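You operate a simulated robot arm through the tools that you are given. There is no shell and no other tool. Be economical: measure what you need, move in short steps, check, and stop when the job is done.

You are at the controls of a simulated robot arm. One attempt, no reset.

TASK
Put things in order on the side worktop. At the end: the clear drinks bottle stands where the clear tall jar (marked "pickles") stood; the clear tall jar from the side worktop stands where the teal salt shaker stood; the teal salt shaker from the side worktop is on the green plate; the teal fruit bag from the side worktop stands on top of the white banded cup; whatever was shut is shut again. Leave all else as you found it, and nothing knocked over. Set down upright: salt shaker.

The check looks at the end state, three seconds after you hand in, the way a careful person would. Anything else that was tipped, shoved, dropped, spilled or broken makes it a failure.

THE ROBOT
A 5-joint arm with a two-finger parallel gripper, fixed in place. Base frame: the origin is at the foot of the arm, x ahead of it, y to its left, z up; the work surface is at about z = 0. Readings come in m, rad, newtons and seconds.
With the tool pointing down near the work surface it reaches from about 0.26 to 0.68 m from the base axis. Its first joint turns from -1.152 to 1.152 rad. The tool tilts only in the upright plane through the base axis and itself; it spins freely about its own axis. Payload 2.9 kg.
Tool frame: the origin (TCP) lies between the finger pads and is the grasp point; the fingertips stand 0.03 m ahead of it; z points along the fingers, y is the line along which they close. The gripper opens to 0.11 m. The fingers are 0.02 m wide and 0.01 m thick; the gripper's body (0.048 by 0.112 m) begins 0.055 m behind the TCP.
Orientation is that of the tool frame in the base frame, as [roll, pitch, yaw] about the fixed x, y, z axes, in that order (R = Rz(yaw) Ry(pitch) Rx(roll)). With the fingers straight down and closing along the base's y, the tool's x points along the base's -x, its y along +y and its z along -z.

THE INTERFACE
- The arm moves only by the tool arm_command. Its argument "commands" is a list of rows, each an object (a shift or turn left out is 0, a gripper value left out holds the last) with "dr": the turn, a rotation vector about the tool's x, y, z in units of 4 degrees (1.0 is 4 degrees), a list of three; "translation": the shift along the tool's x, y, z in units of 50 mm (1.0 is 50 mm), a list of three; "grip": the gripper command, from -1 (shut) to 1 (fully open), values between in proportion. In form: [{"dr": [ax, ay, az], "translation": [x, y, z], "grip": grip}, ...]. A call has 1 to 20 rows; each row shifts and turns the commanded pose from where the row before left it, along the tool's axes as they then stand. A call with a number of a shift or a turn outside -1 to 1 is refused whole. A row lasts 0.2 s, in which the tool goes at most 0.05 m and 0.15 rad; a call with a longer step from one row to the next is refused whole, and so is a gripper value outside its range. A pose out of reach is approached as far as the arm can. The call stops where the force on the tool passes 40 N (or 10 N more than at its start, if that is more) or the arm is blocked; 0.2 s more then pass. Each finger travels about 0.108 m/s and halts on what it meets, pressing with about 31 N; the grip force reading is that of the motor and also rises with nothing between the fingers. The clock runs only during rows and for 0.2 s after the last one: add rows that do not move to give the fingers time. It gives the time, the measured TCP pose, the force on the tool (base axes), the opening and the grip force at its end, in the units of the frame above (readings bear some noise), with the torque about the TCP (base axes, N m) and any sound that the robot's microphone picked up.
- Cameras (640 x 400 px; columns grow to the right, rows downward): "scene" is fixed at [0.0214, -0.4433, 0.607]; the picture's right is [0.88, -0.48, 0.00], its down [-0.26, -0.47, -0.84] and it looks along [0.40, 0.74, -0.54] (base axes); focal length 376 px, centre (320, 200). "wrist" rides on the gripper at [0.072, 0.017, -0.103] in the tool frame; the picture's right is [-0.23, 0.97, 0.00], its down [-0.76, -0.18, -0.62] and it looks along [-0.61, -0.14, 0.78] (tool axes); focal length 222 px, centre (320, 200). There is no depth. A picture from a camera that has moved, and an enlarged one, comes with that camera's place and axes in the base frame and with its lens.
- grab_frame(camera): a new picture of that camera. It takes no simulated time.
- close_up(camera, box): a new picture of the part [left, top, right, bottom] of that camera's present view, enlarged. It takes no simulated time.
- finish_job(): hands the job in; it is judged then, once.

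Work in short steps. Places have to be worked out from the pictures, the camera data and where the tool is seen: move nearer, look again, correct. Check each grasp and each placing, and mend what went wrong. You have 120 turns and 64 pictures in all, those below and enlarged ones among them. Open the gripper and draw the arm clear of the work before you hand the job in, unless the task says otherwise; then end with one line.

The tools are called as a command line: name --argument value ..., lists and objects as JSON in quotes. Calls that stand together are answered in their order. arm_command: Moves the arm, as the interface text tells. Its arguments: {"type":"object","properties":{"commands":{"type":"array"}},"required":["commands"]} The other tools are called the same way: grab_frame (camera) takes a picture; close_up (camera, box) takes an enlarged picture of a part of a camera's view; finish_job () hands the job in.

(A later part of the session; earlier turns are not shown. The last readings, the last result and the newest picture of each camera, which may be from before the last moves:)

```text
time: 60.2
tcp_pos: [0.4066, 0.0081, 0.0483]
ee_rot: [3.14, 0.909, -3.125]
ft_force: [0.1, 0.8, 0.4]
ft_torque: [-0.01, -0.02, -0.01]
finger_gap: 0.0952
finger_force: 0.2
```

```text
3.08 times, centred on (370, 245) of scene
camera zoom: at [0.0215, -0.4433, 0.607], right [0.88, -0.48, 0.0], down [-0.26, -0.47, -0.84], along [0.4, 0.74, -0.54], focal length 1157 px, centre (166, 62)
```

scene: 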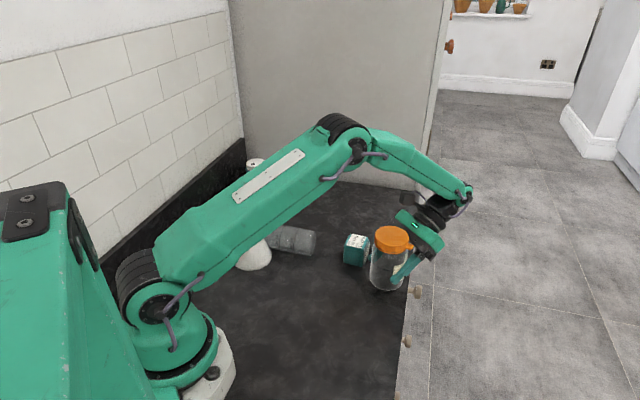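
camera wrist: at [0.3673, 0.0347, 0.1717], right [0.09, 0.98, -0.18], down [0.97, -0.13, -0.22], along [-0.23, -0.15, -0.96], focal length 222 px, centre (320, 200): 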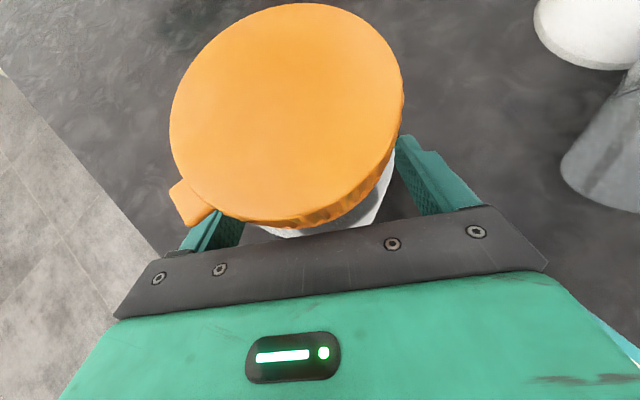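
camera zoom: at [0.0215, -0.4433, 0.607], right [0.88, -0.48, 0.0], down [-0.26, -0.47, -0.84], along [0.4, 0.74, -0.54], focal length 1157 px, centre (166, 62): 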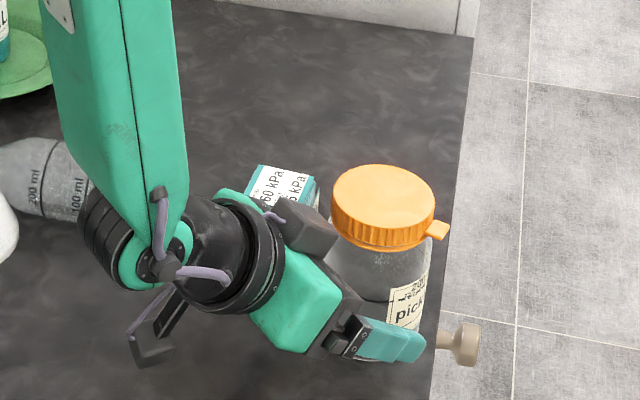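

Reach is fine. I advance ~11 mm so the jar sits in the pads, then close.

arm_command --commands '[{"translation": [-0.07, 0, 0.087]}, {"translation": [-0.066, 0, 0.087]}, {}, {"grip": -1}, {"grip": -1}, {"grip": -1}, {}]'

```text
time: 61.8
tcp_pos: [0.4176, 0.0083, 0.0478]
ee_rot: [3.14, 0.907, -3.124]
ft_force: [-0.1, 0.6, 0.1]
ft_torque: [0.06, -0.02, -0.01]
finger_gap: 0.0634
finger_force: 30.8
```

Gripped at 0.063, no snap. I lift it gently 10 cm and check.

arm_command --commands '[{"translation": [-0.08, 0, -0.062]}, {"translation": [-0.2, 0, -0.156]}, {"translation": [-0.3, 0, -0.235]}, {"translation": [-0.4, 0, -0.313]}, {"translation": [-0.35, 0, -0.274]}, {"translation": [-0.246, 0, -0.192]}, {}]'

grab_frame --camera "scene"

```text
time: 63.4
tcp_pos: [0.417, 0.0081, 0.1478]
ee_rot: [3.137, 0.908, -3.124]
ft_force: [0.8, -0.1, -2.5]
ft_torque: [0.03, 0.06, -0.01]
finger_gap: 0.0629
finger_force: 30.8
```

```text
24 pictures are left
```

scene: 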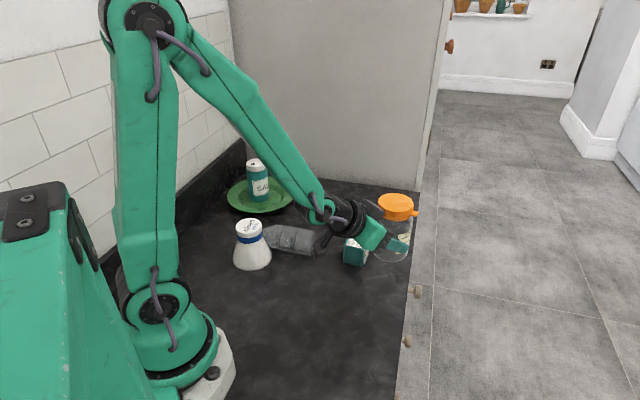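

Held firmly. I extend radially to r≈0.596, then swing to azimuth 22°, keeping the tool in the radial plane.

arm_command --commands '[{"translation": [-0.22, 0, 0.282]}, {"translation": [-0.441, 0, 0.564]}, {"translation": [-0.441, 0, 0.564]}, {"translation": [-0.441, 0, 0.564]}, {"translation": [-0.441, 0, 0.564]}, {"translation": [-0.22, 0, 0.282]}, {}, {"translation": [0.01, 0.624, -0.013], "dr": [-0.592, 0, -0.463]}, {"translation": [0.01, 0.624, -0.013], "dr": [-0.592, 0, -0.463]}, {"translation": [0.01, 0.624, -0.013], "dr": [-0.592, 0, -0.463]}, {"translation": [0.01, 0.624, -0.013], "dr": [-0.592, 0, -0.463]}, {"translation": [0.01, 0.624, -0.013], "dr": [-0.592, 0, -0.463]}, {"translation": [0.01, 0.624, -0.013], "dr": [-0.592, 0, -0.463]}, {"translation": [0.01, 0.624, -0.013], "dr": [-0.592, 0, -0.463]}, {}]'

grab_frame --camera "scene"

```text
time: 66.6
tcp_pos: [0.5514, 0.2255, 0.1503]
ee_rot: [3.141, 0.908, -2.756]
ft_force: [-0.7, -0.3, -2.1]
ft_torque: [-0.01, 0.01, 0.01]
finger_gap: 0.0633
finger_force: 31.0
```

```text
23 pictures are left
```

scene: 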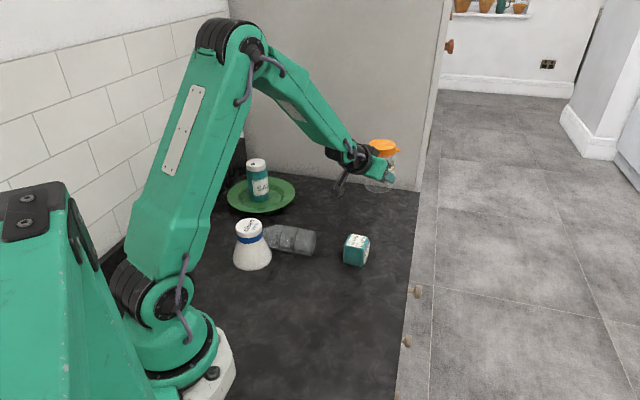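

Jar is above its goal within a couple of mm. I lower it almost to the surface, then gently to contact.

arm_command --commands '[{"translation": [0.2, -0.04, 0.156]}, {"translation": [0.4, 0, 0.313]}, {"translation": [0.4, 0, 0.313]}, {"translation": [0.35, 0, 0.274]}, {"translation": [0.2, 0, 0.156]}, {}]'

arm_command --commands '[{"translation": [0.035, 0, 0.027]}, {}]'

```text
time: 68.0
tcp_pos: [0.554, 0.2228, 0.0484]
ee_rot: [-3.139, 0.907, -2.757]
ft_force: [-0.1, 0.2, -3.1]
ft_torque: [-0.02, 0.04, 0.02]
finger_gap: 0.0624
finger_force: 31.9
```

```text
time: 68.6
tcp_pos: [0.5548, 0.2223, 0.0485]
ee_rot: [-3.141, 0.909, -2.759]
ft_force: [-2.5, 0.4, 4.3]
ft_torque: [0.17, 0.23, 0.09]
finger_gap: 0.0629
finger_force: 30.7
```

Touched down at ≈(0.565, 0.227). I release and back off along the tool axis.

arm_command --commands '[{"grip": 0.73}, {}, {}, {"translation": [0, 0, -0.3]}, {"translation": [0, 0, -0.6]}, {"translation": [0, 0, -0.8]}, {"translation": [0, 0, -0.8]}, {"translation": [-0.3, 0, -0.7]}, {}]'

grab_frame --camera "scene"

```text
time: 70.6
tcp_pos: [0.4465, 0.1801, 0.1595]
ee_rot: [-3.141, 0.908, -2.758]
ft_force: [0.0, -0.3, 0.1]
ft_torque: [-0.04, 0.02, 0.0]
finger_gap: 0.0953
finger_force: 0.0
```

```text
22 pictures are left
```

scene: 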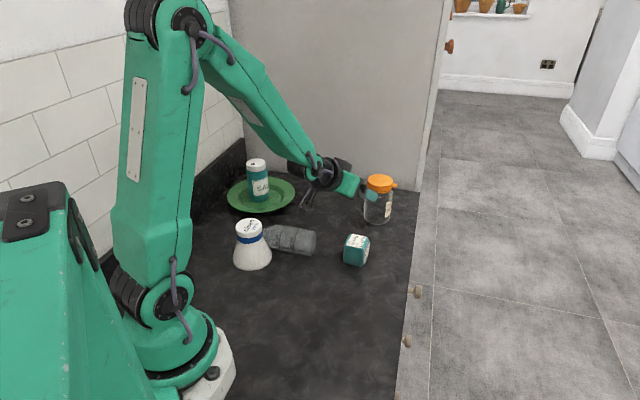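

Jar is in place, upright and shut. For righting the bottle I need the tool almost horizontal outward; I raise and test that tilt in the air now.

arm_command --commands '[{"translation": [-0.5, 0, -0.39]}, {"translation": [-0.6, 0, -0.47]}, {"dr": [0, -1, 0]}, {"dr": [0, -1, 0]}, {"dr": [0, -1, 0]}, {"dr": [0, -1, 0]}, {"dr": [0, -1, 0]}, {"dr": [0, -1, 0]}, {"dr": [0, -1, 0]}, {"dr": [0, -1, 0]}, {"dr": [0, -1, 0]}, {"dr": [0, -0.5, 0]}, {}]'

```text
time: 73.4
tcp_pos: [0.4467, 0.1773, 0.2279]
ee_rot: [0.33, 1.57, 0.708]
ft_force: [0.3, -0.2, 0.2]
ft_torque: [0.0, -0.02, -0.02]
finger_gap: 0.095
finger_force: 0.0
```

Horizontal outward works. I return to vertical and go above the bottle to measure it.

arm_command --commands '[{"dr": [0, 1, 0]}, {"dr": [0, 1, 0]}, {"dr": [0, 1, 0]}, {"dr": [0, 1, 0]}, {"dr": [0, 1, 0]}, {"dr": [0, 1, 0]}, {"dr": [0, 1, 0]}, {"dr": [0, 1, 0]}, {"dr": [0, 1, 0]}, {"dr": [0, 1, 0]}, {"dr": [0, 1, 0]}, {"dr": [0, 1, 0]}, {"dr": [0, 1, 0]}, {"dr": [0, 1, 0]}, {"dr": [0, 1, 0]}, {"dr": [0, 1, 0]}, {"dr": [0, 1, 0]}, {"dr": [0, 1, 0]}, {"dr": [0, 1, 0]}, {"dr": [0, 1, 0]}]'

arm_command --commands '[{"dr": [0, 1, 0]}, {"dr": [0, 1, 0]}, {"dr": [0, 0.5, 0]}, {"translation": [0, 0, -0.8], "grip": 1}, {"translation": [0.5, 0, -0.5], "dr": [0, 0, 1]}, {"translation": [0.5, 0, 0], "dr": [0, 0, 1]}, {"dr": [0, 0, 1]}, {"dr": [0, 0, 1]}, {"dr": [0, 0, 1]}, {"dr": [0, 0, 1]}, {"dr": [0, 0, 1]}, {"dr": [0, 0, 1]}, {"dr": [0, 0, 1]}, {"dr": [0, 0, 1]}, {"dr": [0, 0, 1]}, {"dr": [0, 0, 1]}, {"dr": [0, 0, 1]}, {"dr": [0, 0, 1]}, {"dr": [0, 0, 1]}, {}]'

grab_frame --camera "wrist"

close_up --camera "scene" --box '[220, 200, 340, 280]'

```text
time: 77.6
tcp_pos: [0.4455, 0.1781, 0.2288]
ee_rot: [3.141, 0.171, -2.759]
ft_force: [0.3, -0.1, -0.1]
ft_torque: [-0.01, 0.0, 0.0]
finger_gap: 0.0953
finger_force: 0.1
```

```text
time: 81.8
tcp_pos: [0.3995, 0.1617, 0.2923]
ee_rot: [-3.141, -0.001, 2.478]
ft_force: [-0.3, -0.5, -0.6]
ft_torque: [0.02, 0.0, -0.01]
finger_gap: 0.1101
finger_force: 0.1
```

```text
21 pictures are left
camera wrist: at [0.3533, 0.2191, 0.3969], right [0.78, 0.63, 0.0], down [0.49, -0.61, 0.62], along [0.39, -0.49, -0.78], focal length 222 px, centre (320, 200)
```

wrist: 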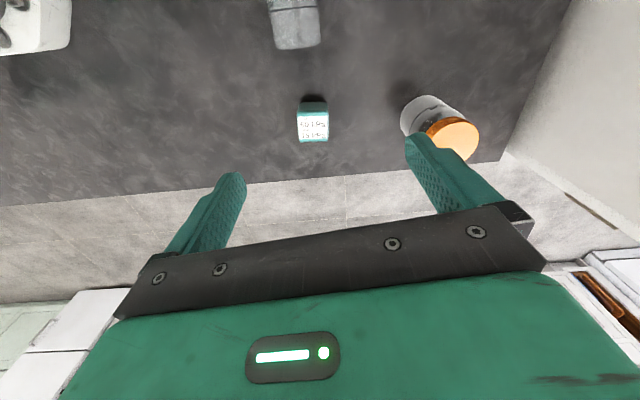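

```text
5.00 times, centred on (280, 240) of scene
camera zoom: at [0.0214, -0.4433, 0.607], right [0.88, -0.48, 0.0], down [-0.26, -0.47, -0.84], along [0.4, 0.74, -0.54], focal length 1880 px, centre (520, 0)
```

zoom: 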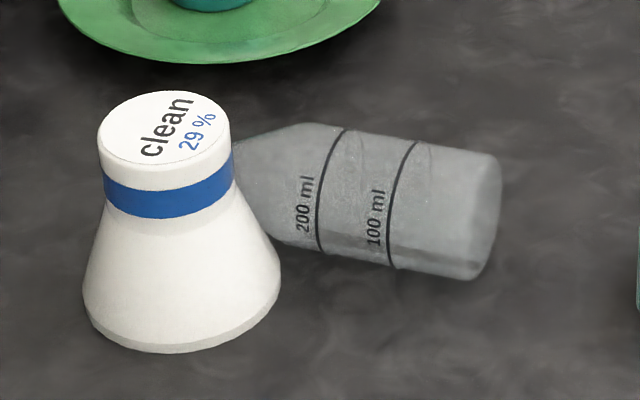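

Bottle: base end ≈(0.342,0.184), axis at ≈137°, body radius ≈0.031. I align the fingers across it and hover above the grip point (0.295, 0.229).

arm_command --commands '[{"dr": [0, 0, 1]}, {"dr": [0, 0, 0.35]}, {"translation": [0.407, -0.076, 0.574]}, {"translation": [0.407, -0.076, 0.574]}, {"translation": [0.407, -0.076, 0.574]}, {"translation": [0.407, -0.076, 0.574]}, {"translation": [0.407, -0.076, 0.574]}, {"translation": [0.407, -0.076, 0.574]}, {}]'

grab_frame --camera "wrist"

close_up --camera "scene" --box '[220, 160, 340, 280]'

```text
time: 83.8
tcp_pos: [0.2952, 0.2261, 0.1204]
ee_rot: [-3.141, 0.001, 2.382]
ft_force: [0.8, 0.5, 0.1]
ft_torque: [-0.01, -0.01, 0.0]
finger_gap: 0.1099
finger_force: 0.2
```

```text
19 pictures are left
camera wrist: at [0.2543, 0.2893, 0.2239], right [0.83, 0.55, 0.0], down [0.43, -0.65, 0.62], along [0.34, -0.52, -0.78], focal length 222 px, centre (320, 200)
```

wrist: 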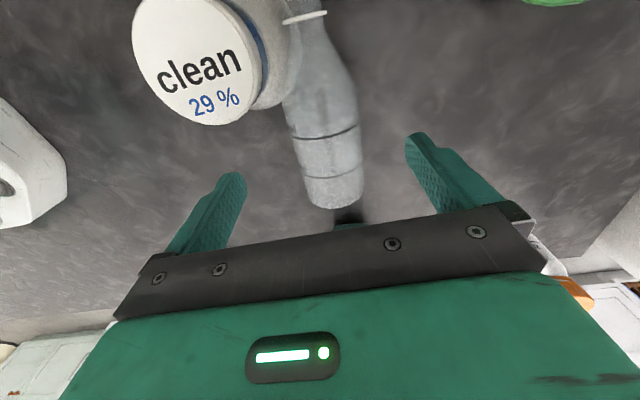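

```text
3.33 times, centred on (280, 220) of scene
camera zoom: at [0.0214, -0.4433, 0.607], right [0.88, -0.48, 0.0], down [-0.26, -0.47, -0.84], along [0.4, 0.74, -0.54], focal length 1254 px, centre (453, 133)
```

zoom: 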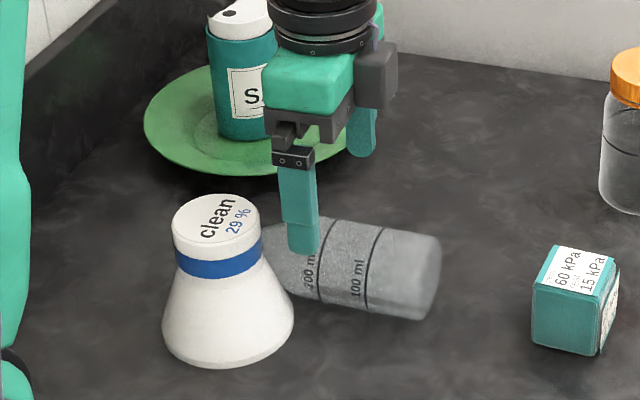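

The tool is aligned over the body within a few mm. I descend to z 0.036 and close.

arm_command --commands '[{"translation": [0, 0.05, 0.56]}, {"translation": [0, 0, 0.56]}, {"translation": [0, 0, 0.57]}, {}, {"grip": -1}, {"grip": -1}, {"grip": -1}, {}]'

```text
time: 85.6
tcp_pos: [0.2974, 0.2315, 0.0362]
ee_rot: [-3.141, 0.0, 2.385]
ft_force: [-0.1, 0.2, -0.3]
ft_torque: [0.0, 0.0, -0.05]
finger_gap: 0.0603
finger_force: 31.4
```

Gripped at 0.060. I lift slowly, straight up 13 cm.

arm_command --commands '[{"translation": [0, 0, -0.1]}, {"translation": [0, 0, -0.3]}, {"translation": [0, 0, -0.5]}, {"translation": [0, 0, -0.6]}, {"translation": [0, 0, -0.6]}, {"translation": [0, 0, -0.5]}, {}]'

grab_frame --camera "scene"

```text
time: 87.2
tcp_pos: [0.2963, 0.2323, 0.1665]
ee_rot: [-3.139, 0.001, 2.385]
ft_force: [-0.1, -0.4, -1.6]
ft_torque: [0.01, 0.01, 0.0]
finger_gap: 0.0604
finger_force: 31.5
```

```text
17 pictures are left
```

scene: 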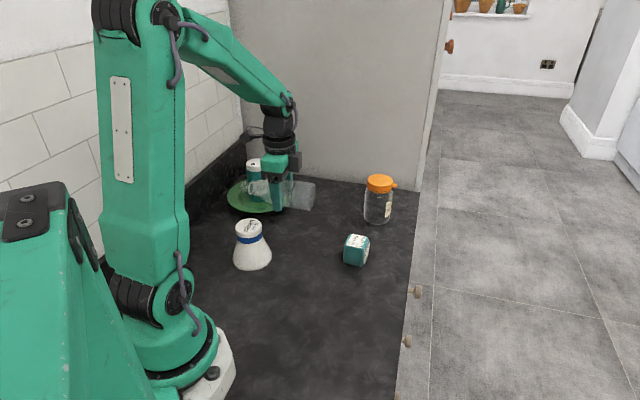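

Held level; cup, salt and jar are undisturbed. I spin the bottle so that its mouth points radially outward (azimuth 28°, free lane between bag and cup).

arm_command --commands '[{"translation": [0, 0, -0.4], "dr": [0, 0, 1]}, {"translation": [0, 0, -0.4], "dr": [0, 0, 1]}, {"dr": [0, 0, 1]}, {"dr": [0, 0, 1]}, {"dr": [0, 0, 1]}, {"dr": [0, 0, 1]}, {"dr": [0, 0, 1]}, {"dr": [0, 0, 1]}, {"dr": [0, 0, 1]}, {"dr": [0, 0, 1]}, {"dr": [0, 0, 1]}, {"dr": [0, 0, 1]}, {"dr": [0, 0, 1]}, {"dr": [0, 0, 1]}, {"dr": [0, 0, 1]}, {"dr": [0, 0, 1]}, {"dr": [0, 0, 1]}, {"dr": [0, 0, 1]}, {"dr": [0, 0, 1]}, {"dr": [0, 0, 1]}]'

arm_command --commands '[{"dr": [0, 0, 1]}, {"dr": [0, 0, 1]}, {"dr": [0, 0, 1]}, {"dr": [0, 0, 1]}, {"dr": [0, 0, 1]}, {"dr": [0, 0, 1]}, {"dr": [0, 0, 1]}, {"dr": [0, 0, 0.12]}, {"translation": [0.44, 0.264, 0]}, {"translation": [0.44, 0.264, 0]}, {"translation": [0.44, 0.264, 0]}, {"translation": [0.44, 0.264, 0]}, {"translation": [0.43, 0.264, 0]}, {}]'

arm_command --commands '[{"dr": [0, 1, 0]}, {"dr": [0, 1, 0]}, {"dr": [0, 1, 0]}, {"dr": [0, 1, 0]}, {"dr": [0, 1, 0]}, {"dr": [0, 1, 0]}, {"dr": [0, 1, 0]}, {"dr": [0, 1, 0]}, {"dr": [0, 1, 0]}, {"dr": [0, 1, 0]}, {"dr": [0, 1, 0]}, {}]'

grab_frame --camera "scene"

```text
time: 91.4
tcp_pos: [0.2968, 0.2298, 0.2052]
ee_rot: [-3.141, 0.0, 0.987]
ft_force: [0.8, 0.3, -0.8]
ft_torque: [0.02, -0.01, 0.04]
finger_gap: 0.0595
finger_force: 30.8
```

```text
time: 94.4
tcp_pos: [0.4768, 0.1259, 0.2054]
ee_rot: [-3.141, 0.0, 0.492]
ft_force: [-0.1, 0.0, -1.6]
ft_torque: [0.02, -0.01, -0.02]
finger_gap: 0.0594
finger_force: 30.9
out of reach, approached as far as the arm can: row 4, 5, 6, 7, 8
```

```text
time: 97.0
tcp_pos: [0.4778, 0.1269, 0.2064]
ee_rot: [2.951, -0.731, 0.544]
ft_force: [0.1, 0.2, -0.6]
ft_torque: [0.01, 0.01, -0.05]
finger_gap: 0.0595
finger_force: 30.7
out of reach, approached as far as the arm can: row 4, 8
```

```text
16 pictures are left
```

scene: 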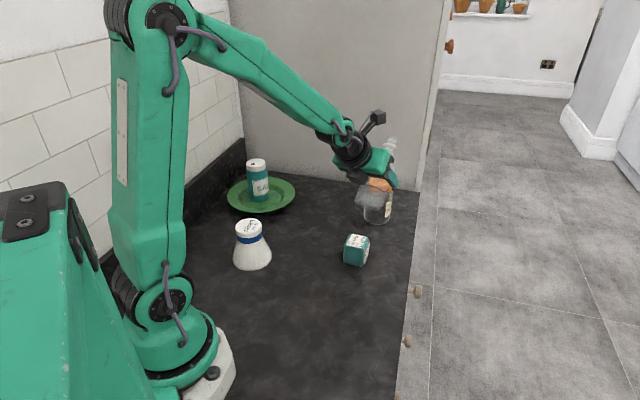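

The spin joint has a limit near −175°, which shifted the pose; nothing was touched. I spin the last few degrees it allows and check.

arm_command --commands '[{"dr": [0, 0, 0.75]}, {"dr": [0, 0, 0.75]}, {}]'

```text
time: 97.8
tcp_pos: [0.4775, 0.1269, 0.2061]
ee_rot: [2.997, -0.738, 0.477]
ft_force: [0.0, 0.3, -1.2]
ft_torque: [-0.01, -0.03, -0.01]
finger_gap: 0.0597
finger_force: 31.0
out of reach, approached as far as the arm can: row 2
```

About 9° of spin residual remains (so the bottle will lean ~7–9° sideways, well within self-righting). I finish the tilt about the true tangential axis.

arm_command --commands '[{"dr": [-0.157, 0.98, 0]}, {"dr": [-0.157, 0.98, 0]}, {"dr": [-0.157, 0.98, 0]}, {"dr": [-0.157, 0.98, 0]}, {"dr": [-0.157, 0.98, 0]}, {"dr": [-0.157, 0.98, 0]}, {"dr": [-0.157, 0.98, 0]}, {"dr": [-0.157, 0.98, 0]}, {"dr": [-0.157, 0.98, 0]}, {"dr": [-0.157, 0.98, 0]}, {"dr": [-0.157, 0.98, 0]}, {"dr": [-0.126, 0.78, 0]}, {}]'

close_up --camera "scene" --box '[300, 80, 440, 240]'

```text
time: 100.6
tcp_pos: [0.477, 0.1275, 0.2066]
ee_rot: [1.59, -1.412, 1.815]
ft_force: [-0.4, -0.4, -0.6]
ft_torque: [0.03, 0.0, 0.01]
finger_gap: 0.0597
finger_force: 30.6
```

```text
2.50 times, centred on (370, 160) of scene
camera zoom: at [0.0214, -0.4433, 0.607], right [0.88, -0.48, 0.0], down [-0.26, -0.47, -0.84], along [0.4, 0.74, -0.54], focal length 940 px, centre (195, 300)
```

zoom: 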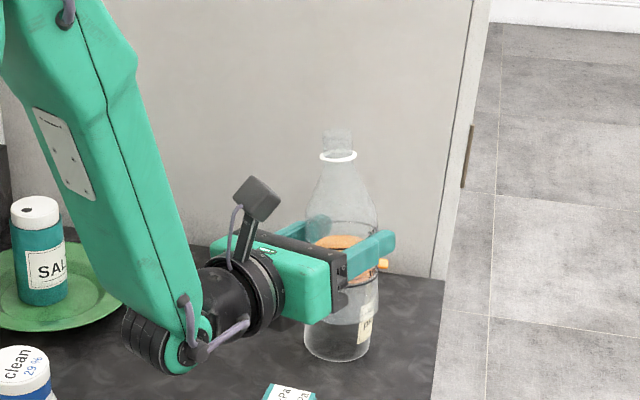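

The bottle is now upright in the grip with a small lean. I swing to azimuth 28° (clear of the bag), keeping height.

arm_command --commands '[{"translation": [0.088, -0.553, -0.016], "dr": [0.802, 0.128, -0.002]}, {"translation": [0.088, -0.553, -0.016], "dr": [0.802, 0.128, -0.002]}, {"translation": [0.088, -0.553, -0.016], "dr": [0.802, 0.128, -0.002]}, {"translation": [0.088, -0.553, -0.016], "dr": [0.802, 0.128, -0.002]}, {}]'

arm_command --commands '[{"translation": [-0.4, -0.064, 0]}, {"translation": [-0.5, -0.08, 0]}, {"translation": [-0.4, -0.064, 0]}, {"translation": [-0.3, -0.048, 0]}, {"translation": [-0.3, -0.048, 0]}, {}]'

close_up --camera "scene" --box '[240, 110, 430, 280]'

```text
time: 101.8
tcp_pos: [0.4361, 0.2311, 0.2055]
ee_rot: [1.591, -1.411, 2.037]
ft_force: [0.0, -0.6, 0.3]
ft_torque: [0.03, -0.01, 0.0]
finger_gap: 0.0597
finger_force: 31.3
```

```text
time: 103.2
tcp_pos: [0.4348, 0.2315, 0.1093]
ee_rot: [1.592, -1.411, 2.038]
ft_force: [-0.2, 0.2, -0.9]
ft_torque: [0.0, -0.03, 0.01]
finger_gap: 0.0596
finger_force: 30.9
```

```text
2.35 times, centred on (335, 195) of scene
camera zoom: at [0.0214, -0.4433, 0.607], right [0.88, -0.48, 0.0], down [-0.26, -0.47, -0.84], along [0.4, 0.74, -0.54], focal length 885 px, centre (285, 212)
```

zoom: 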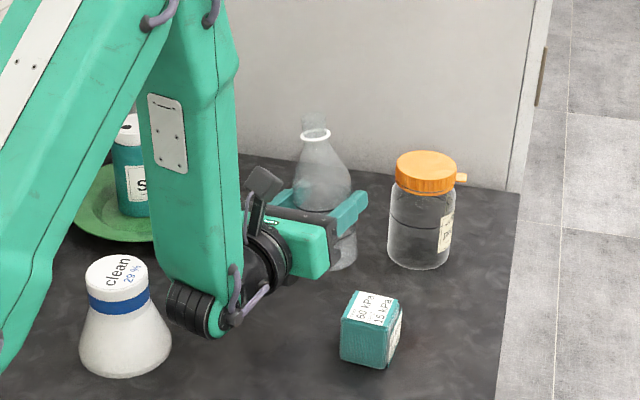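

All clear. I lower slowly until the base touches.

arm_command --commands '[{"translation": [-0.2, -0.032, 0]}, {"translation": [-0.15, -0.024, 0]}, {"translation": [-0.1, -0.016, 0]}, {"translation": [-0.06, -0.01, 0]}, {}]'

```text
time: 104.4
tcp_pos: [0.4365, 0.2312, 0.084]
ee_rot: [1.595, -1.413, 2.034]
ft_force: [-0.3, 1.1, -0.1]
ft_torque: [-0.05, -0.01, 0.0]
finger_gap: 0.0594
finger_force: 31.1
```

arm_command --commands '[{"translation": [-0.05, -0.008, 0]}, {}]'

close_up --camera "scene" --box '[260, 140, 400, 280]'

```text
time: 105.0
tcp_pos: [0.4364, 0.2322, 0.0807]
ee_rot: [1.594, -1.411, 2.036]
ft_force: [0.0, 0.1, -1.0]
ft_torque: [0.0, 0.01, 0.01]
finger_gap: 0.0594
finger_force: 31.5
```

```text
2.86 times, centred on (330, 210) of scene
camera zoom: at [0.0214, -0.4433, 0.607], right [0.88, -0.48, 0.0], down [-0.26, -0.47, -0.84], along [0.4, 0.74, -0.54], focal length 1074 px, centre (291, 171)
```

zoom: 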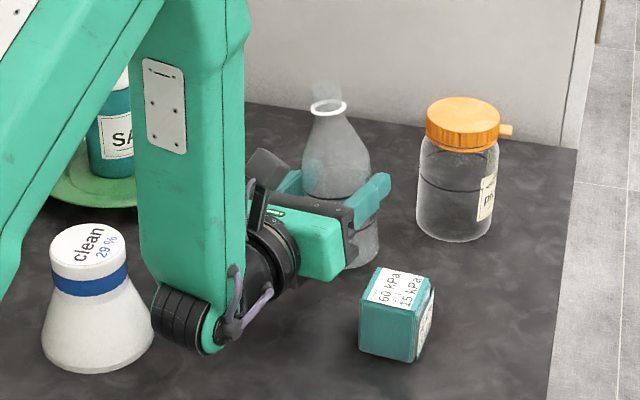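

Not touching yet; continuing in 3 mm steps.

arm_command --commands '[{"translation": [-0.06, -0.01, 0]}, {"translation": [-0.06, -0.01, 0]}, {}]'

```text
time: 105.8
tcp_pos: [0.4369, 0.233, 0.0744]
ee_rot: [1.594, -1.413, 2.038]
ft_force: [0.0, -0.3, -1.3]
ft_torque: [0.04, 0.01, 0.0]
finger_gap: 0.0595
finger_force: 31.3
```

arm_command --commands '[{"translation": [-0.06, -0.01, 0]}, {"translation": [-0.04, -0.006, 0]}, {}]'

```text
time: 106.6
tcp_pos: [0.4379, 0.2311, 0.0731]
ee_rot: [1.54, -1.411, 2.089]
ft_force: [1.5, -1.2, 23.2]
ft_torque: [0.2, -0.04, 0.03]
finger_gap: 0.0597
finger_force: 31.0
```

Contact. I ease off slightly and open very slowly so the bottle settles upright between the fingers.

arm_command --commands '[{"translation": [0.03, 0.005, 0]}, {"grip": 0.12}, {"grip": 0.145}, {"grip": 0.165}, {"grip": 0.19}, {"grip": 0.22}, {"grip": 0.25}, {"grip": 0.29}, {"grip": 0.33}, {"grip": 0.38}, {"grip": 0.43}, {"grip": 0.5}, {}, {}]'

close_up --camera "scene" --box '[260, 140, 400, 280]'

```text
time: 109.6
tcp_pos: [0.4373, 0.232, 0.0717]
ee_rot: [1.596, -1.412, 2.034]
ft_force: [0.1, 0.5, -0.8]
ft_torque: [0.03, -0.03, 0.01]
finger_gap: 0.0825
finger_force: 0.0
```

```text
2.86 times, centred on (330, 210) of scene
camera zoom: at [0.0214, -0.4433, 0.607], right [0.88, -0.48, 0.0], down [-0.26, -0.47, -0.84], along [0.4, 0.74, -0.54], focal length 1074 px, centre (291, 171)
```

zoom: 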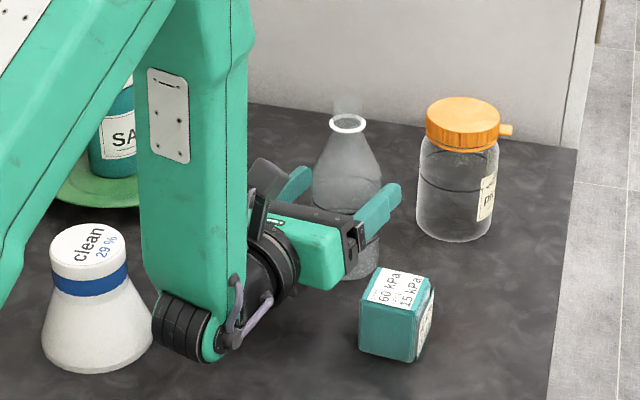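

The bottle stands free. I back off inward along the tool axis, then rise.

arm_command --commands '[{"translation": [0, 0, -0.3]}, {"translation": [0, 0, -0.4]}, {"translation": [0, 0, -0.4]}, {"translation": [0, 0, -0.4]}, {}]'

```text
time: 110.8
tcp_pos: [0.3729, 0.197, 0.0712]
ee_rot: [1.594, -1.413, 2.035]
ft_force: [0.5, -0.3, 0.0]
ft_torque: [-0.01, 0.0, 0.02]
finger_gap: 0.0826
finger_force: 0.1
```

Clear of the bottle. I rise and turn the tool back to vertical.

arm_command --commands '[{"translation": [0.6, 0.096, 0], "grip": 1}, {"translation": [0.85, 0.136, 0]}, {"translation": [0.85, 0.136, 0]}, {"translation": [0.85, 0.136, 0]}, {"translation": [0.85, 0.136, 0]}, {"dr": [0.157, -0.98, 0]}, {"dr": [0.157, -0.98, 0]}, {"dr": [0.157, -0.98, 0]}, {"dr": [0.157, -0.98, 0]}, {"dr": [0.157, -0.98, 0]}, {"dr": [0.157, -0.98, 0]}, {"dr": [0.157, -0.98, 0]}, {"dr": [0.157, -0.98, 0]}, {"dr": [0.157, -0.98, 0]}, {"dr": [0.157, -0.98, 0]}, {"dr": [0.157, -0.98, 0]}]'

arm_command --commands '[{"dr": [0.157, -0.98, 0]}, {"dr": [0.157, -0.98, 0]}, {"dr": [0.157, -0.98, 0]}, {"dr": [0.157, -0.98, 0]}, {"dr": [0.157, -0.98, 0]}, {"dr": [0.157, -0.98, 0]}, {"dr": [0.157, -0.98, 0]}, {"dr": [0.157, -0.98, 0]}, {"dr": [0.157, -0.98, 0]}, {"dr": [0.157, -0.98, 0]}, {"dr": [0.157, -0.98, 0]}, {"dr": [0.08, -0.5, 0]}, {}]'

```text
time: 114.2
tcp_pos: [0.3979, 0.2109, 0.2675]
ee_rot: [2.98, -0.79, 0.713]
ft_force: [0.2, -0.5, 0.2]
ft_torque: [-0.02, 0.01, -0.01]
finger_gap: 0.1101
finger_force: 0.0
out of reach, approached as far as the arm can: row 2, 3
```

```text
time: 117.0
tcp_pos: [0.3976, 0.2112, 0.2675]
ee_rot: [3.14, -0.008, 0.646]
ft_force: [-0.4, -0.2, -0.7]
ft_torque: [0.0, 0.0, 0.01]
finger_gap: 0.1102
finger_force: 0.0
```

Vertical again. I move above the bottle (~0.44, 0.228) and measure it from the wrist camera.

arm_command --commands '[{"translation": [0.44, 0.12, 0]}, {"translation": [0.44, 0.12, 0]}, {}]'

grab_frame --camera "wrist"

close_up --camera "scene" --box '[240, 140, 420, 280]'

```text
time: 117.8
tcp_pos: [0.4395, 0.2287, 0.2676]
ee_rot: [3.141, -0.007, 0.646]
ft_force: [0.3, 0.8, 0.0]
ft_torque: [0.0, 0.02, 0.0]
finger_gap: 0.1099
finger_force: 0.1
```

```text
11 pictures are left
camera wrist: at [0.5071, 0.2585, 0.3725], right [0.4, -0.91, 0.0], down [-0.72, -0.32, 0.62], along [-0.56, -0.25, -0.79], focal length 222 px, centre (320, 200)
```

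wrist: 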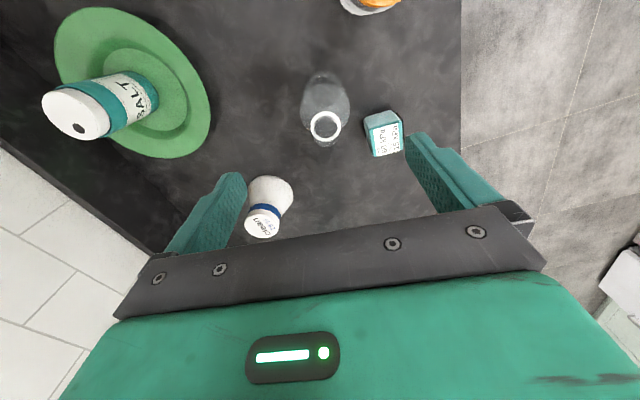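

```text
2.86 times, centred on (330, 210) of scene
camera zoom: at [0.0215, -0.4433, 0.607], right [0.88, -0.48, 0.0], down [-0.26, -0.47, -0.84], along [0.4, 0.74, -0.54], focal length 1074 px, centre (291, 171)
```

zoom: 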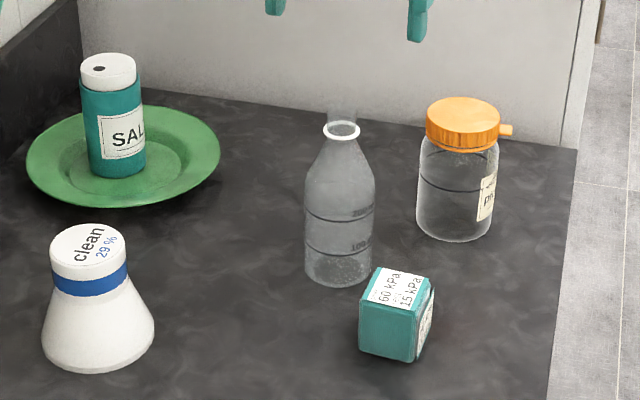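

Bottle stands at ≈(0.4325, 0.2205), neck ring at z≈0.150. I descend around the neck so the pads take the ring, and check before closing.

arm_command --commands '[{"translation": [-0.21, 0.046, 0.5]}, {"translation": [0, 0, 0.7]}, {"translation": [0, 0, 0.79]}, {}]'

grab_frame --camera "wrist"

```text
time: 118.8
tcp_pos: [0.4328, 0.2223, 0.1693]
ee_rot: [3.14, -0.006, 0.646]
ft_force: [-0.7, -0.7, 0.0]
ft_torque: [0.0, 0.0, 0.0]
finger_gap: 0.11
finger_force: 0.1
```

```text
9 pictures are left
camera wrist: at [0.5004, 0.2527, 0.2739], right [0.41, -0.91, 0.0], down [-0.72, -0.32, 0.62], along [-0.56, -0.25, -0.79], focal length 222 px, centre (320, 200)
```

wrist: 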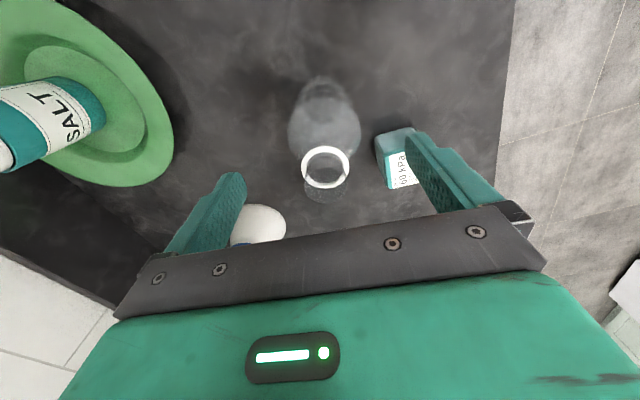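

Ring at ≈(0.437, 0.221); I correct 4 mm and close slowly on the neck ring.

arm_command --commands '[{"translation": [0.06, 0.07, 0]}, {"grip": 0.3}, {"grip": 0.0}, {"grip": -0.25}, {"grip": -0.4}, {"grip": -0.5}, {"grip": -1}, {"grip": -1}, {}]'

```text
time: 120.8
tcp_pos: [0.4372, 0.2213, 0.169]
ee_rot: [3.139, -0.007, 0.647]
ft_force: [-0.1, -0.4, -0.5]
ft_torque: [0.01, 0.0, 0.0]
finger_gap: 0.0248
finger_force: 31.4
```

Neck gripped (0.025). A slow 2.5 cm lift and a look.

arm_command --commands '[{"translation": [0, 0, -0.06]}, {"translation": [0, 0, -0.12]}, {"translation": [0, 0, -0.16]}, {"translation": [0, 0, -0.16]}, {}, {}]'

close_up --camera "scene" --box '[240, 120, 420, 280]'

```text
time: 122.2
tcp_pos: [0.4368, 0.2179, 0.1926]
ee_rot: [3.14, -0.006, 0.647]
ft_force: [-0.1, 0.0, -1.0]
ft_torque: [-0.02, -0.03, -0.03]
finger_gap: 0.0248
finger_force: 31.1
```

```text
2.50 times, centred on (330, 200) of scene
camera zoom: at [0.0214, -0.4433, 0.607], right [0.88, -0.48, 0.0], down [-0.26, -0.47, -0.84], along [0.4, 0.74, -0.54], focal length 940 px, centre (295, 200)
```

zoom: 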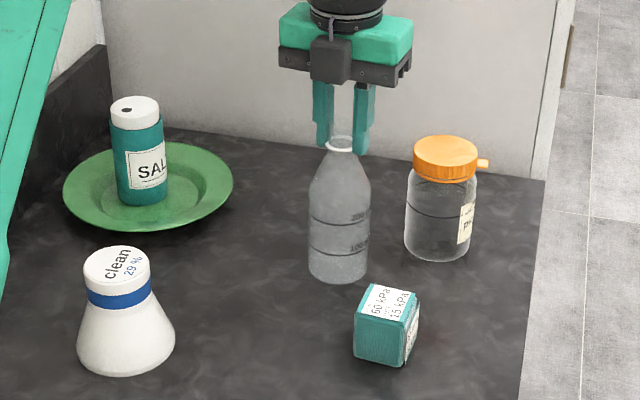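

The bottle hangs upright, 2.4 cm up. I carry it smoothly via (0.33, 0.17), around the bag, to the jar's old place (0.3215, 0.0165).

arm_command --commands '[{"translation": [-0.2285, -0.0525, 0]}, {"translation": [-0.457, -0.105, 0]}, {"translation": [-0.457, -0.105, 0]}, {"translation": [-0.457, -0.105, 0]}, {"translation": [-0.457, -0.105, 0]}, {"translation": [-0.2285, -0.0525, 0]}, {}, {"translation": [-0.119, 0.141, 0]}, {"translation": [-0.258, 0.305, 0]}, {"translation": [-0.318, 0.375, 0]}, {"translation": [-0.318, 0.375, 0]}, {"translation": [-0.318, 0.375, 0]}, {"translation": [-0.318, 0.375, 0]}, {"translation": [-0.219, 0.258, 0]}, {"translation": [-0.119, 0.141, 0]}, {}, {}]'

close_up --camera "scene" --box '[240, 140, 420, 340]'

```text
time: 125.8
tcp_pos: [0.3221, 0.017, 0.1906]
ee_rot: [3.137, -0.006, 0.647]
ft_force: [0.6, -0.4, -0.1]
ft_torque: [-0.02, 0.01, -0.03]
finger_gap: 0.0248
finger_force: 31.1
```

```text
2.00 times, centred on (330, 240) of scene
camera zoom: at [0.0214, -0.4433, 0.607], right [0.88, -0.48, 0.0], down [-0.26, -0.47, -0.84], along [0.4, 0.74, -0.54], focal length 752 px, centre (300, 120)
```

zoom: 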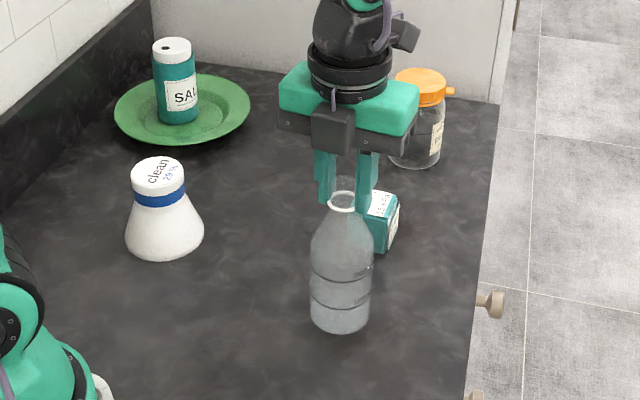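

Bottle upright over its goal. I lower it gently to contact.

arm_command --commands '[{"translation": [0, 0, 0.12]}, {"translation": [0, 0, 0.16]}, {"translation": [0, 0, 0.1]}, {"translation": [0, 0, 0.05]}, {}]'

```text
time: 127.0
tcp_pos: [0.3229, 0.018, 0.1691]
ee_rot: [3.138, -0.006, 0.645]
ft_force: [-0.6, 0.7, -0.3]
ft_torque: [0.02, 0.0, -0.01]
finger_gap: 0.0246
finger_force: 31.0
```

arm_command --commands '[{"translation": [0, 0, 0.03]}, {}]'

```text
time: 127.6
tcp_pos: [0.3219, 0.018, 0.1694]
ee_rot: [3.138, -0.007, 0.645]
ft_force: [-4.2, -3.0, 19.5]
ft_torque: [-0.29, 0.64, -0.03]
finger_gap: 0.0247
finger_force: 30.6
```

In contact. I ease the force, open slowly and rise.

arm_command --commands '[{"translation": [0, 0, -0.03]}, {}, {"grip": -0.5}, {"grip": -0.4}, {"grip": -0.2}, {"grip": 0.3}, {"grip": 0.6}, {}, {"translation": [0, 0, -0.4]}, {"translation": [0, 0, -0.8]}, {"translation": [0, 0, -0.8]}, {}]'

grab_frame --camera "scene"

```text
time: 130.2
tcp_pos: [0.3221, 0.0168, 0.2696]
ee_rot: [3.139, -0.005, 0.644]
ft_force: [-0.7, -0.6, 0.3]
ft_torque: [0.01, 0.03, 0.02]
finger_gap: 0.0881
finger_force: 0.1
```

```text
6 pictures are left
```

scene: 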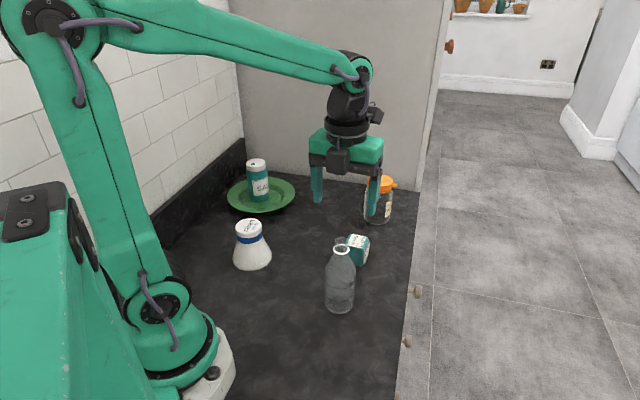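

Bottle stands upright in the jar's old place. Now the bag at ≈(0.422, 0.1165), edges at ≈40°/−50°; I align the fingers and hover above it.

arm_command --commands '[{"dr": [0, 0, -0.9], "grip": 0.6}, {"translation": [0.7, -0.055, 0]}, {"translation": [0.7, -0.055, 0]}, {"translation": [0.7, -0.055, 0]}, {"translation": [0.71, -0.055, 0]}, {"translation": [0, 0, 0.8]}, {"translation": [0, 0, 0.8]}, {"translation": [0, 0, 0.7]}, {}]'

grab_frame --camera "wrist"

```text
time: 132.2
tcp_pos: [0.4206, 0.1175, 0.1547]
ee_rot: [3.139, -0.005, 0.708]
ft_force: [0.0, -0.6, 0.1]
ft_torque: [-0.01, -0.06, 0.02]
finger_gap: 0.0879
finger_force: 0.1
```

```text
5 pictures are left
camera wrist: at [0.4864, 0.1519, 0.2594], right [0.46, -0.89, 0.0], down [-0.7, -0.36, 0.62], along [-0.55, -0.29, -0.79], focal length 222 px, centre (320, 200)
```

wrist: 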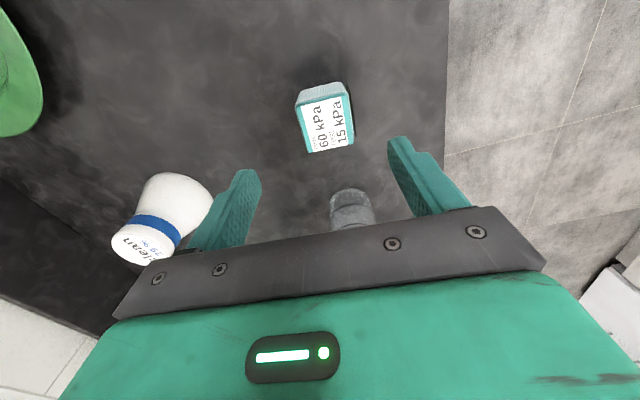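

Bag centre ≈(0.423, 0.115). I fine-align, descend to z 0.036 so the pads cover its full height, and close partway to look for gentle contact.

arm_command --commands '[{"translation": [0, 0.07, 0.6], "dr": [0, 0, 0.4]}, {"translation": [0, 0, 0.8]}, {"translation": [0, 0, 0.7]}, {"translation": [0, 0, 0.27]}, {"grip": 0.2}, {"grip": 0.0}, {"grip": -0.09}, {}]'

arm_command --commands '[{"grip": -0.127}, {}]'

arm_command --commands '[{"grip": -0.155}, {}]'

```text
time: 134.0
tcp_pos: [0.4237, 0.116, 0.037]
ee_rot: [3.139, -0.008, 0.681]
ft_force: [0.5, 0.0, -0.8]
ft_torque: [0.04, 0.06, 0.01]
finger_gap: 0.0503
finger_force: 0.3
```

```text
time: 134.6
tcp_pos: [0.4245, 0.1161, 0.0389]
ee_rot: [3.14, -0.005, 0.681]
ft_force: [-0.8, -0.2, -0.4]
ft_torque: [0.05, 0.01, 0.04]
finger_gap: 0.0496
finger_force: 30.6
```

```text
time: 135.2
tcp_pos: [0.4246, 0.116, 0.037]
ee_rot: [3.139, -0.006, 0.681]
ft_force: [-1.1, 1.1, -1.2]
ft_torque: [0.04, 0.0, 0.02]
finger_gap: 0.0497
finger_force: 31.0
```

The bag is 0.050 wide and the force saturates quickly (~31 kPa, below peak but above "rest"). I relax the command to hover just under its width for a lower hold force.

arm_command --commands '[{"grip": -0.1}, {}]'

arm_command --commands '[{"grip": -0.097}, {}]'

```text
time: 135.8
tcp_pos: [0.4244, 0.115, 0.0372]
ee_rot: [3.138, -0.008, 0.681]
ft_force: [0.2, 0.0, -0.3]
ft_torque: [0.03, 0.02, 0.02]
finger_gap: 0.0501
finger_force: 0.6
```

```text
time: 136.4
tcp_pos: [0.4251, 0.116, 0.0372]
ee_rot: [3.137, -0.009, 0.68]
ft_force: [0.1, -0.1, 0.3]
ft_torque: [0.01, 0.01, 0.04]
finger_gap: 0.0502
finger_force: 0.3
```

Force falls to ~0.5 N at command −0.1; I search between for a moderate hold.

arm_command --commands '[{"grip": -0.108}, {}]'

arm_command --commands '[{"grip": -0.113}, {}]'

```text
time: 137.0
tcp_pos: [0.4253, 0.1158, 0.0368]
ee_rot: [3.14, -0.006, 0.681]
ft_force: [0.0, -0.7, -0.5]
ft_torque: [0.04, 0.03, -0.02]
finger_gap: 0.0503
finger_force: 0.7
```

```text
time: 137.6
tcp_pos: [0.4248, 0.1158, 0.037]
ee_rot: [3.137, -0.007, 0.68]
ft_force: [-0.4, -0.1, 0.2]
ft_torque: [0.02, 0.01, 0.02]
finger_gap: 0.0501
finger_force: 9.8
```

9.8 N ≈ 10 kPa: under the rest limit. I test-lift slowly with that.

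arm_command --commands '[{"translation": [0, 0, -0.05]}, {"translation": [0, 0, -0.12]}, {"translation": [0, 0, -0.15]}, {"translation": [0, 0, -0.15]}, {}]'

close_up --camera "scene" --box '[300, 180, 420, 320]'

```text
time: 138.8
tcp_pos: [0.4239, 0.116, 0.0618]
ee_rot: [3.139, -0.007, 0.682]
ft_force: [0.3, 0.3, -1.6]
ft_torque: [0.02, 0.01, 0.01]
finger_gap: 0.0498
finger_force: 20.4
```

```text
2.86 times, centred on (360, 250) of scene
camera zoom: at [0.0214, -0.4433, 0.607], right [0.88, -0.48, 0.0], down [-0.26, -0.47, -0.84], along [0.4, 0.74, -0.54], focal length 1074 px, centre (206, 57)
```

zoom: 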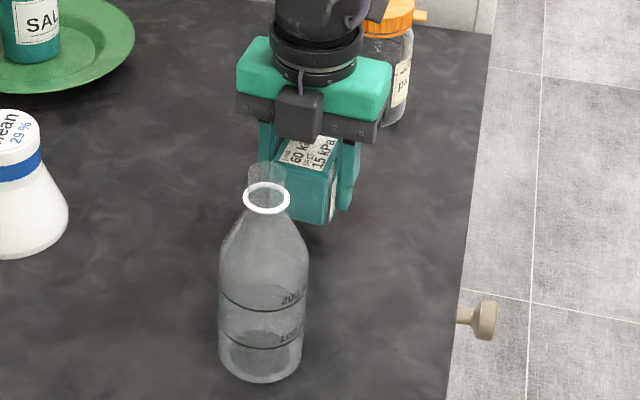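

Lifted and held, but the force crept to 20 N; I relax the command a hair.

arm_command --commands '[{"grip": -0.1115}, {}]'

```text
time: 139.4
tcp_pos: [0.4235, 0.1162, 0.0614]
ee_rot: [3.139, -0.005, 0.681]
ft_force: [-0.6, 0.2, -0.5]
ft_torque: [-0.01, 0.0, -0.02]
finger_gap: 0.0497
finger_force: 1.1
```

arm_command --commands '[{"grip": -0.1135}, {}]'

```text
time: 140.0
tcp_pos: [0.4238, 0.1165, 0.0615]
ee_rot: [3.138, -0.008, 0.682]
ft_force: [0.1, -0.1, -1.6]
ft_torque: [0.03, 0.03, 0.01]
finger_gap: 0.0497
finger_force: 1.1
```

arm_command --commands '[{"grip": -0.117}, {}]'

```text
time: 140.6
tcp_pos: [0.4234, 0.1164, 0.0608]
ee_rot: [3.14, -0.007, 0.679]
ft_force: [0.3, -0.9, -1.2]
ft_torque: [0.02, -0.02, -0.01]
finger_gap: 0.0499
finger_force: 0.5
```

arm_command --commands '[{"grip": -0.121}, {}]'

```text
time: 141.2
tcp_pos: [0.4245, 0.1165, 0.0617]
ee_rot: [3.139, -0.008, 0.682]
ft_force: [-0.6, 0.3, -2.2]
ft_torque: [-0.03, -0.01, 0.02]
finger_gap: 0.05
finger_force: 1.4
```

arm_command --commands '[{"grip": -0.125}, {}]'

```text
time: 141.8
tcp_pos: [0.424, 0.1162, 0.0607]
ee_rot: [3.138, -0.006, 0.679]
ft_force: [-0.1, 0.4, -1.5]
ft_torque: [-0.01, -0.02, -0.01]
finger_gap: 0.0496
finger_force: 31.1
```

arm_command --commands '[{"grip": -0.121}, {}]'

```text
time: 142.4
tcp_pos: [0.424, 0.1161, 0.0599]
ee_rot: [3.139, -0.007, 0.679]
ft_force: [0.0, 0.9, -1.3]
ft_torque: [0.01, 0.04, 0.0]
finger_gap: 0.0497
finger_force: 31.0
```

arm_command --commands '[{"grip": -0.117}, {}]'

```text
time: 143.0
tcp_pos: [0.4232, 0.1155, 0.0615]
ee_rot: [3.139, -0.007, 0.68]
ft_force: [0.6, -0.4, -0.3]
ft_torque: [-0.03, 0.04, 0.02]
finger_gap: 0.0495
finger_force: 30.7
```

arm_command --commands '[{"grip": -0.1135}, {}]'

```text
time: 143.6
tcp_pos: [0.4242, 0.116, 0.062]
ee_rot: [3.137, -0.008, 0.681]
ft_force: [0.1, 0.0, 0.2]
ft_torque: [0.0, 0.01, 0.0]
finger_gap: 0.0498
finger_force: 10.0
```

10 N hold again. I lift to z≈0.20 while turning the tool +40° (keeping spin within limits), then check the hold.

arm_command --commands '[{"translation": [0, 0, -0.2], "dr": [0, 0, -1]}, {"translation": [0, 0, -0.4], "dr": [0, 0, -1]}, {"translation": [0, 0, -0.5], "dr": [0, 0, -1]}, {"translation": [0, 0, -0.5], "dr": [0, 0, -1]}, {"translation": [0, 0, -0.5], "dr": [0, 0, -1]}, {"translation": [0, 0, -0.4], "dr": [0, 0, -1]}, {"translation": [0, 0, -0.26], "dr": [0, 0, -1]}, {"dr": [0, 0, -1]}, {"dr": [0, 0, -1]}, {"dr": [0, 0, -1]}, {}]'

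```text
time: 146.0
tcp_pos: [0.4238, 0.1153, 0.1975]
ee_rot: [3.135, -0.002, 1.381]
ft_force: [0.6, 0.5, -0.9]
ft_torque: [-0.04, 0.01, -0.04]
finger_gap: 0.05
finger_force: 9.1
```

Still held at 9 N, gap 0.050. I carry it over the cup at ≈(0.203, 0.2335).

arm_command --commands '[{"translation": [0.09, -0.3, 0]}, {"translation": [0.183, -0.599, 0]}, {"translation": [0.183, -0.599, 0]}, {"translation": [0.183, -0.599, 0]}, {"translation": [0.183, -0.599, 0]}, {"translation": [0.183, -0.599, 0]}, {"translation": [0.183, -0.599, 0]}, {"translation": [0.183, -0.599, 0]}, {"translation": [0.093, -0.3, 0]}, {}, {}]'

close_up --camera "scene" --box '[190, 140, 310, 280]'

```text
time: 148.4
tcp_pos: [0.2017, 0.2319, 0.1966]
ee_rot: [3.137, -0.007, 1.377]
ft_force: [-0.5, -0.6, -1.0]
ft_torque: [-0.04, -0.06, -0.03]
finger_gap: 0.0495
finger_force: 20.5
```

```text
2.86 times, centred on (250, 210) of scene
camera zoom: at [0.0214, -0.4433, 0.607], right [0.88, -0.48, 0.0], down [-0.26, -0.47, -0.84], along [0.4, 0.74, -0.54], focal length 1074 px, centre (520, 171)
```

zoom: 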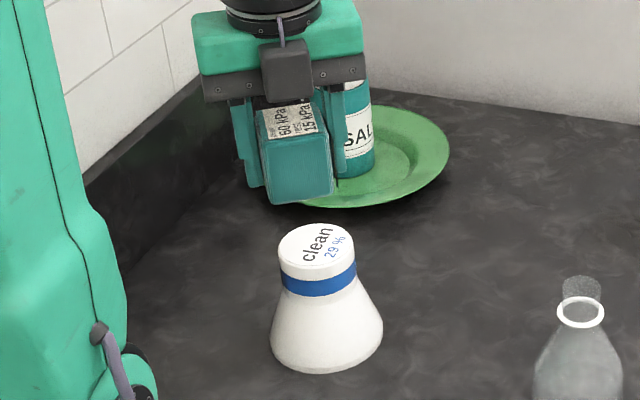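

From the picture the cup's axis is ≈(0.2075, 0.236), top z≈0.097. I correct by about 8 mm and lower to ~8 mm above the cup.

arm_command --commands '[{"translation": [0.09, 0.13, 0.1]}, {"translation": [0, 0, 0.3]}, {"translation": [0, 0, 0.35]}, {"translation": [0, 0, 0.22]}, {"translation": [0, 0, 0.12]}, {}]'

close_up --camera "scene" --box '[200, 170, 300, 280]'

```text
time: 149.8
tcp_pos: [0.209, 0.2359, 0.1427]
ee_rot: [3.137, -0.006, 1.379]
ft_force: [0.8, -0.8, -0.9]
ft_torque: [0.0, -0.02, -0.01]
finger_gap: 0.05
finger_force: 20.2
```

```text
3.64 times, centred on (250, 225) of scene
camera zoom: at [0.0214, -0.4433, 0.607], right [0.88, -0.48, 0.0], down [-0.26, -0.47, -0.84], along [0.4, 0.74, -0.54], focal length 1368 px, centre (574, 109)
```

zoom: 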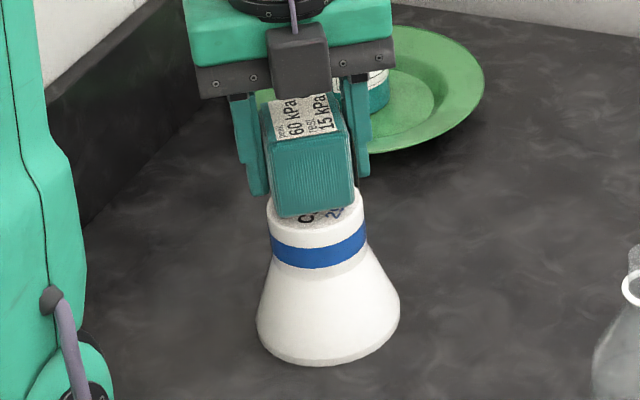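

Well aligned. I lower in small steps to contact.

arm_command --commands '[{"translation": [0, 0, 0.06]}, {"translation": [0, 0, 0.06]}, {}]'

```text
time: 150.6
tcp_pos: [0.2097, 0.2362, 0.1372]
ee_rot: [3.139, -0.005, 1.378]
ft_force: [0.1, 0.2, -0.9]
ft_torque: [-0.01, 0.0, -0.01]
finger_gap: 0.0498
finger_force: 0.9
```

arm_command --commands '[{"translation": [0, 0, 0.04]}, {}]'

```text
time: 151.2
tcp_pos: [0.2091, 0.2348, 0.135]
ee_rot: [3.138, -0.008, 1.379]
ft_force: [-0.1, 0.1, -0.7]
ft_torque: [0.0, 0.02, -0.01]
finger_gap: 0.0494
finger_force: 30.9
```

arm_command --commands '[{"translation": [0, 0, 0.04], "grip": -0.1115}, {}]'

```text
time: 151.8
tcp_pos: [0.21, 0.2356, 0.133]
ee_rot: [3.139, -0.006, 1.379]
ft_force: [-0.3, -0.7, -1.1]
ft_torque: [0.02, 0.02, -0.01]
finger_gap: 0.0499
finger_force: 9.8
```

arm_command --commands '[{"translation": [0, 0, 0.04]}, {}]'

```text
time: 152.4
tcp_pos: [0.2099, 0.2359, 0.1319]
ee_rot: [3.138, -0.006, 1.378]
ft_force: [-0.3, 0.3, 2.7]
ft_torque: [0.04, 0.09, -0.02]
finger_gap: 0.0497
finger_force: 31.0
```

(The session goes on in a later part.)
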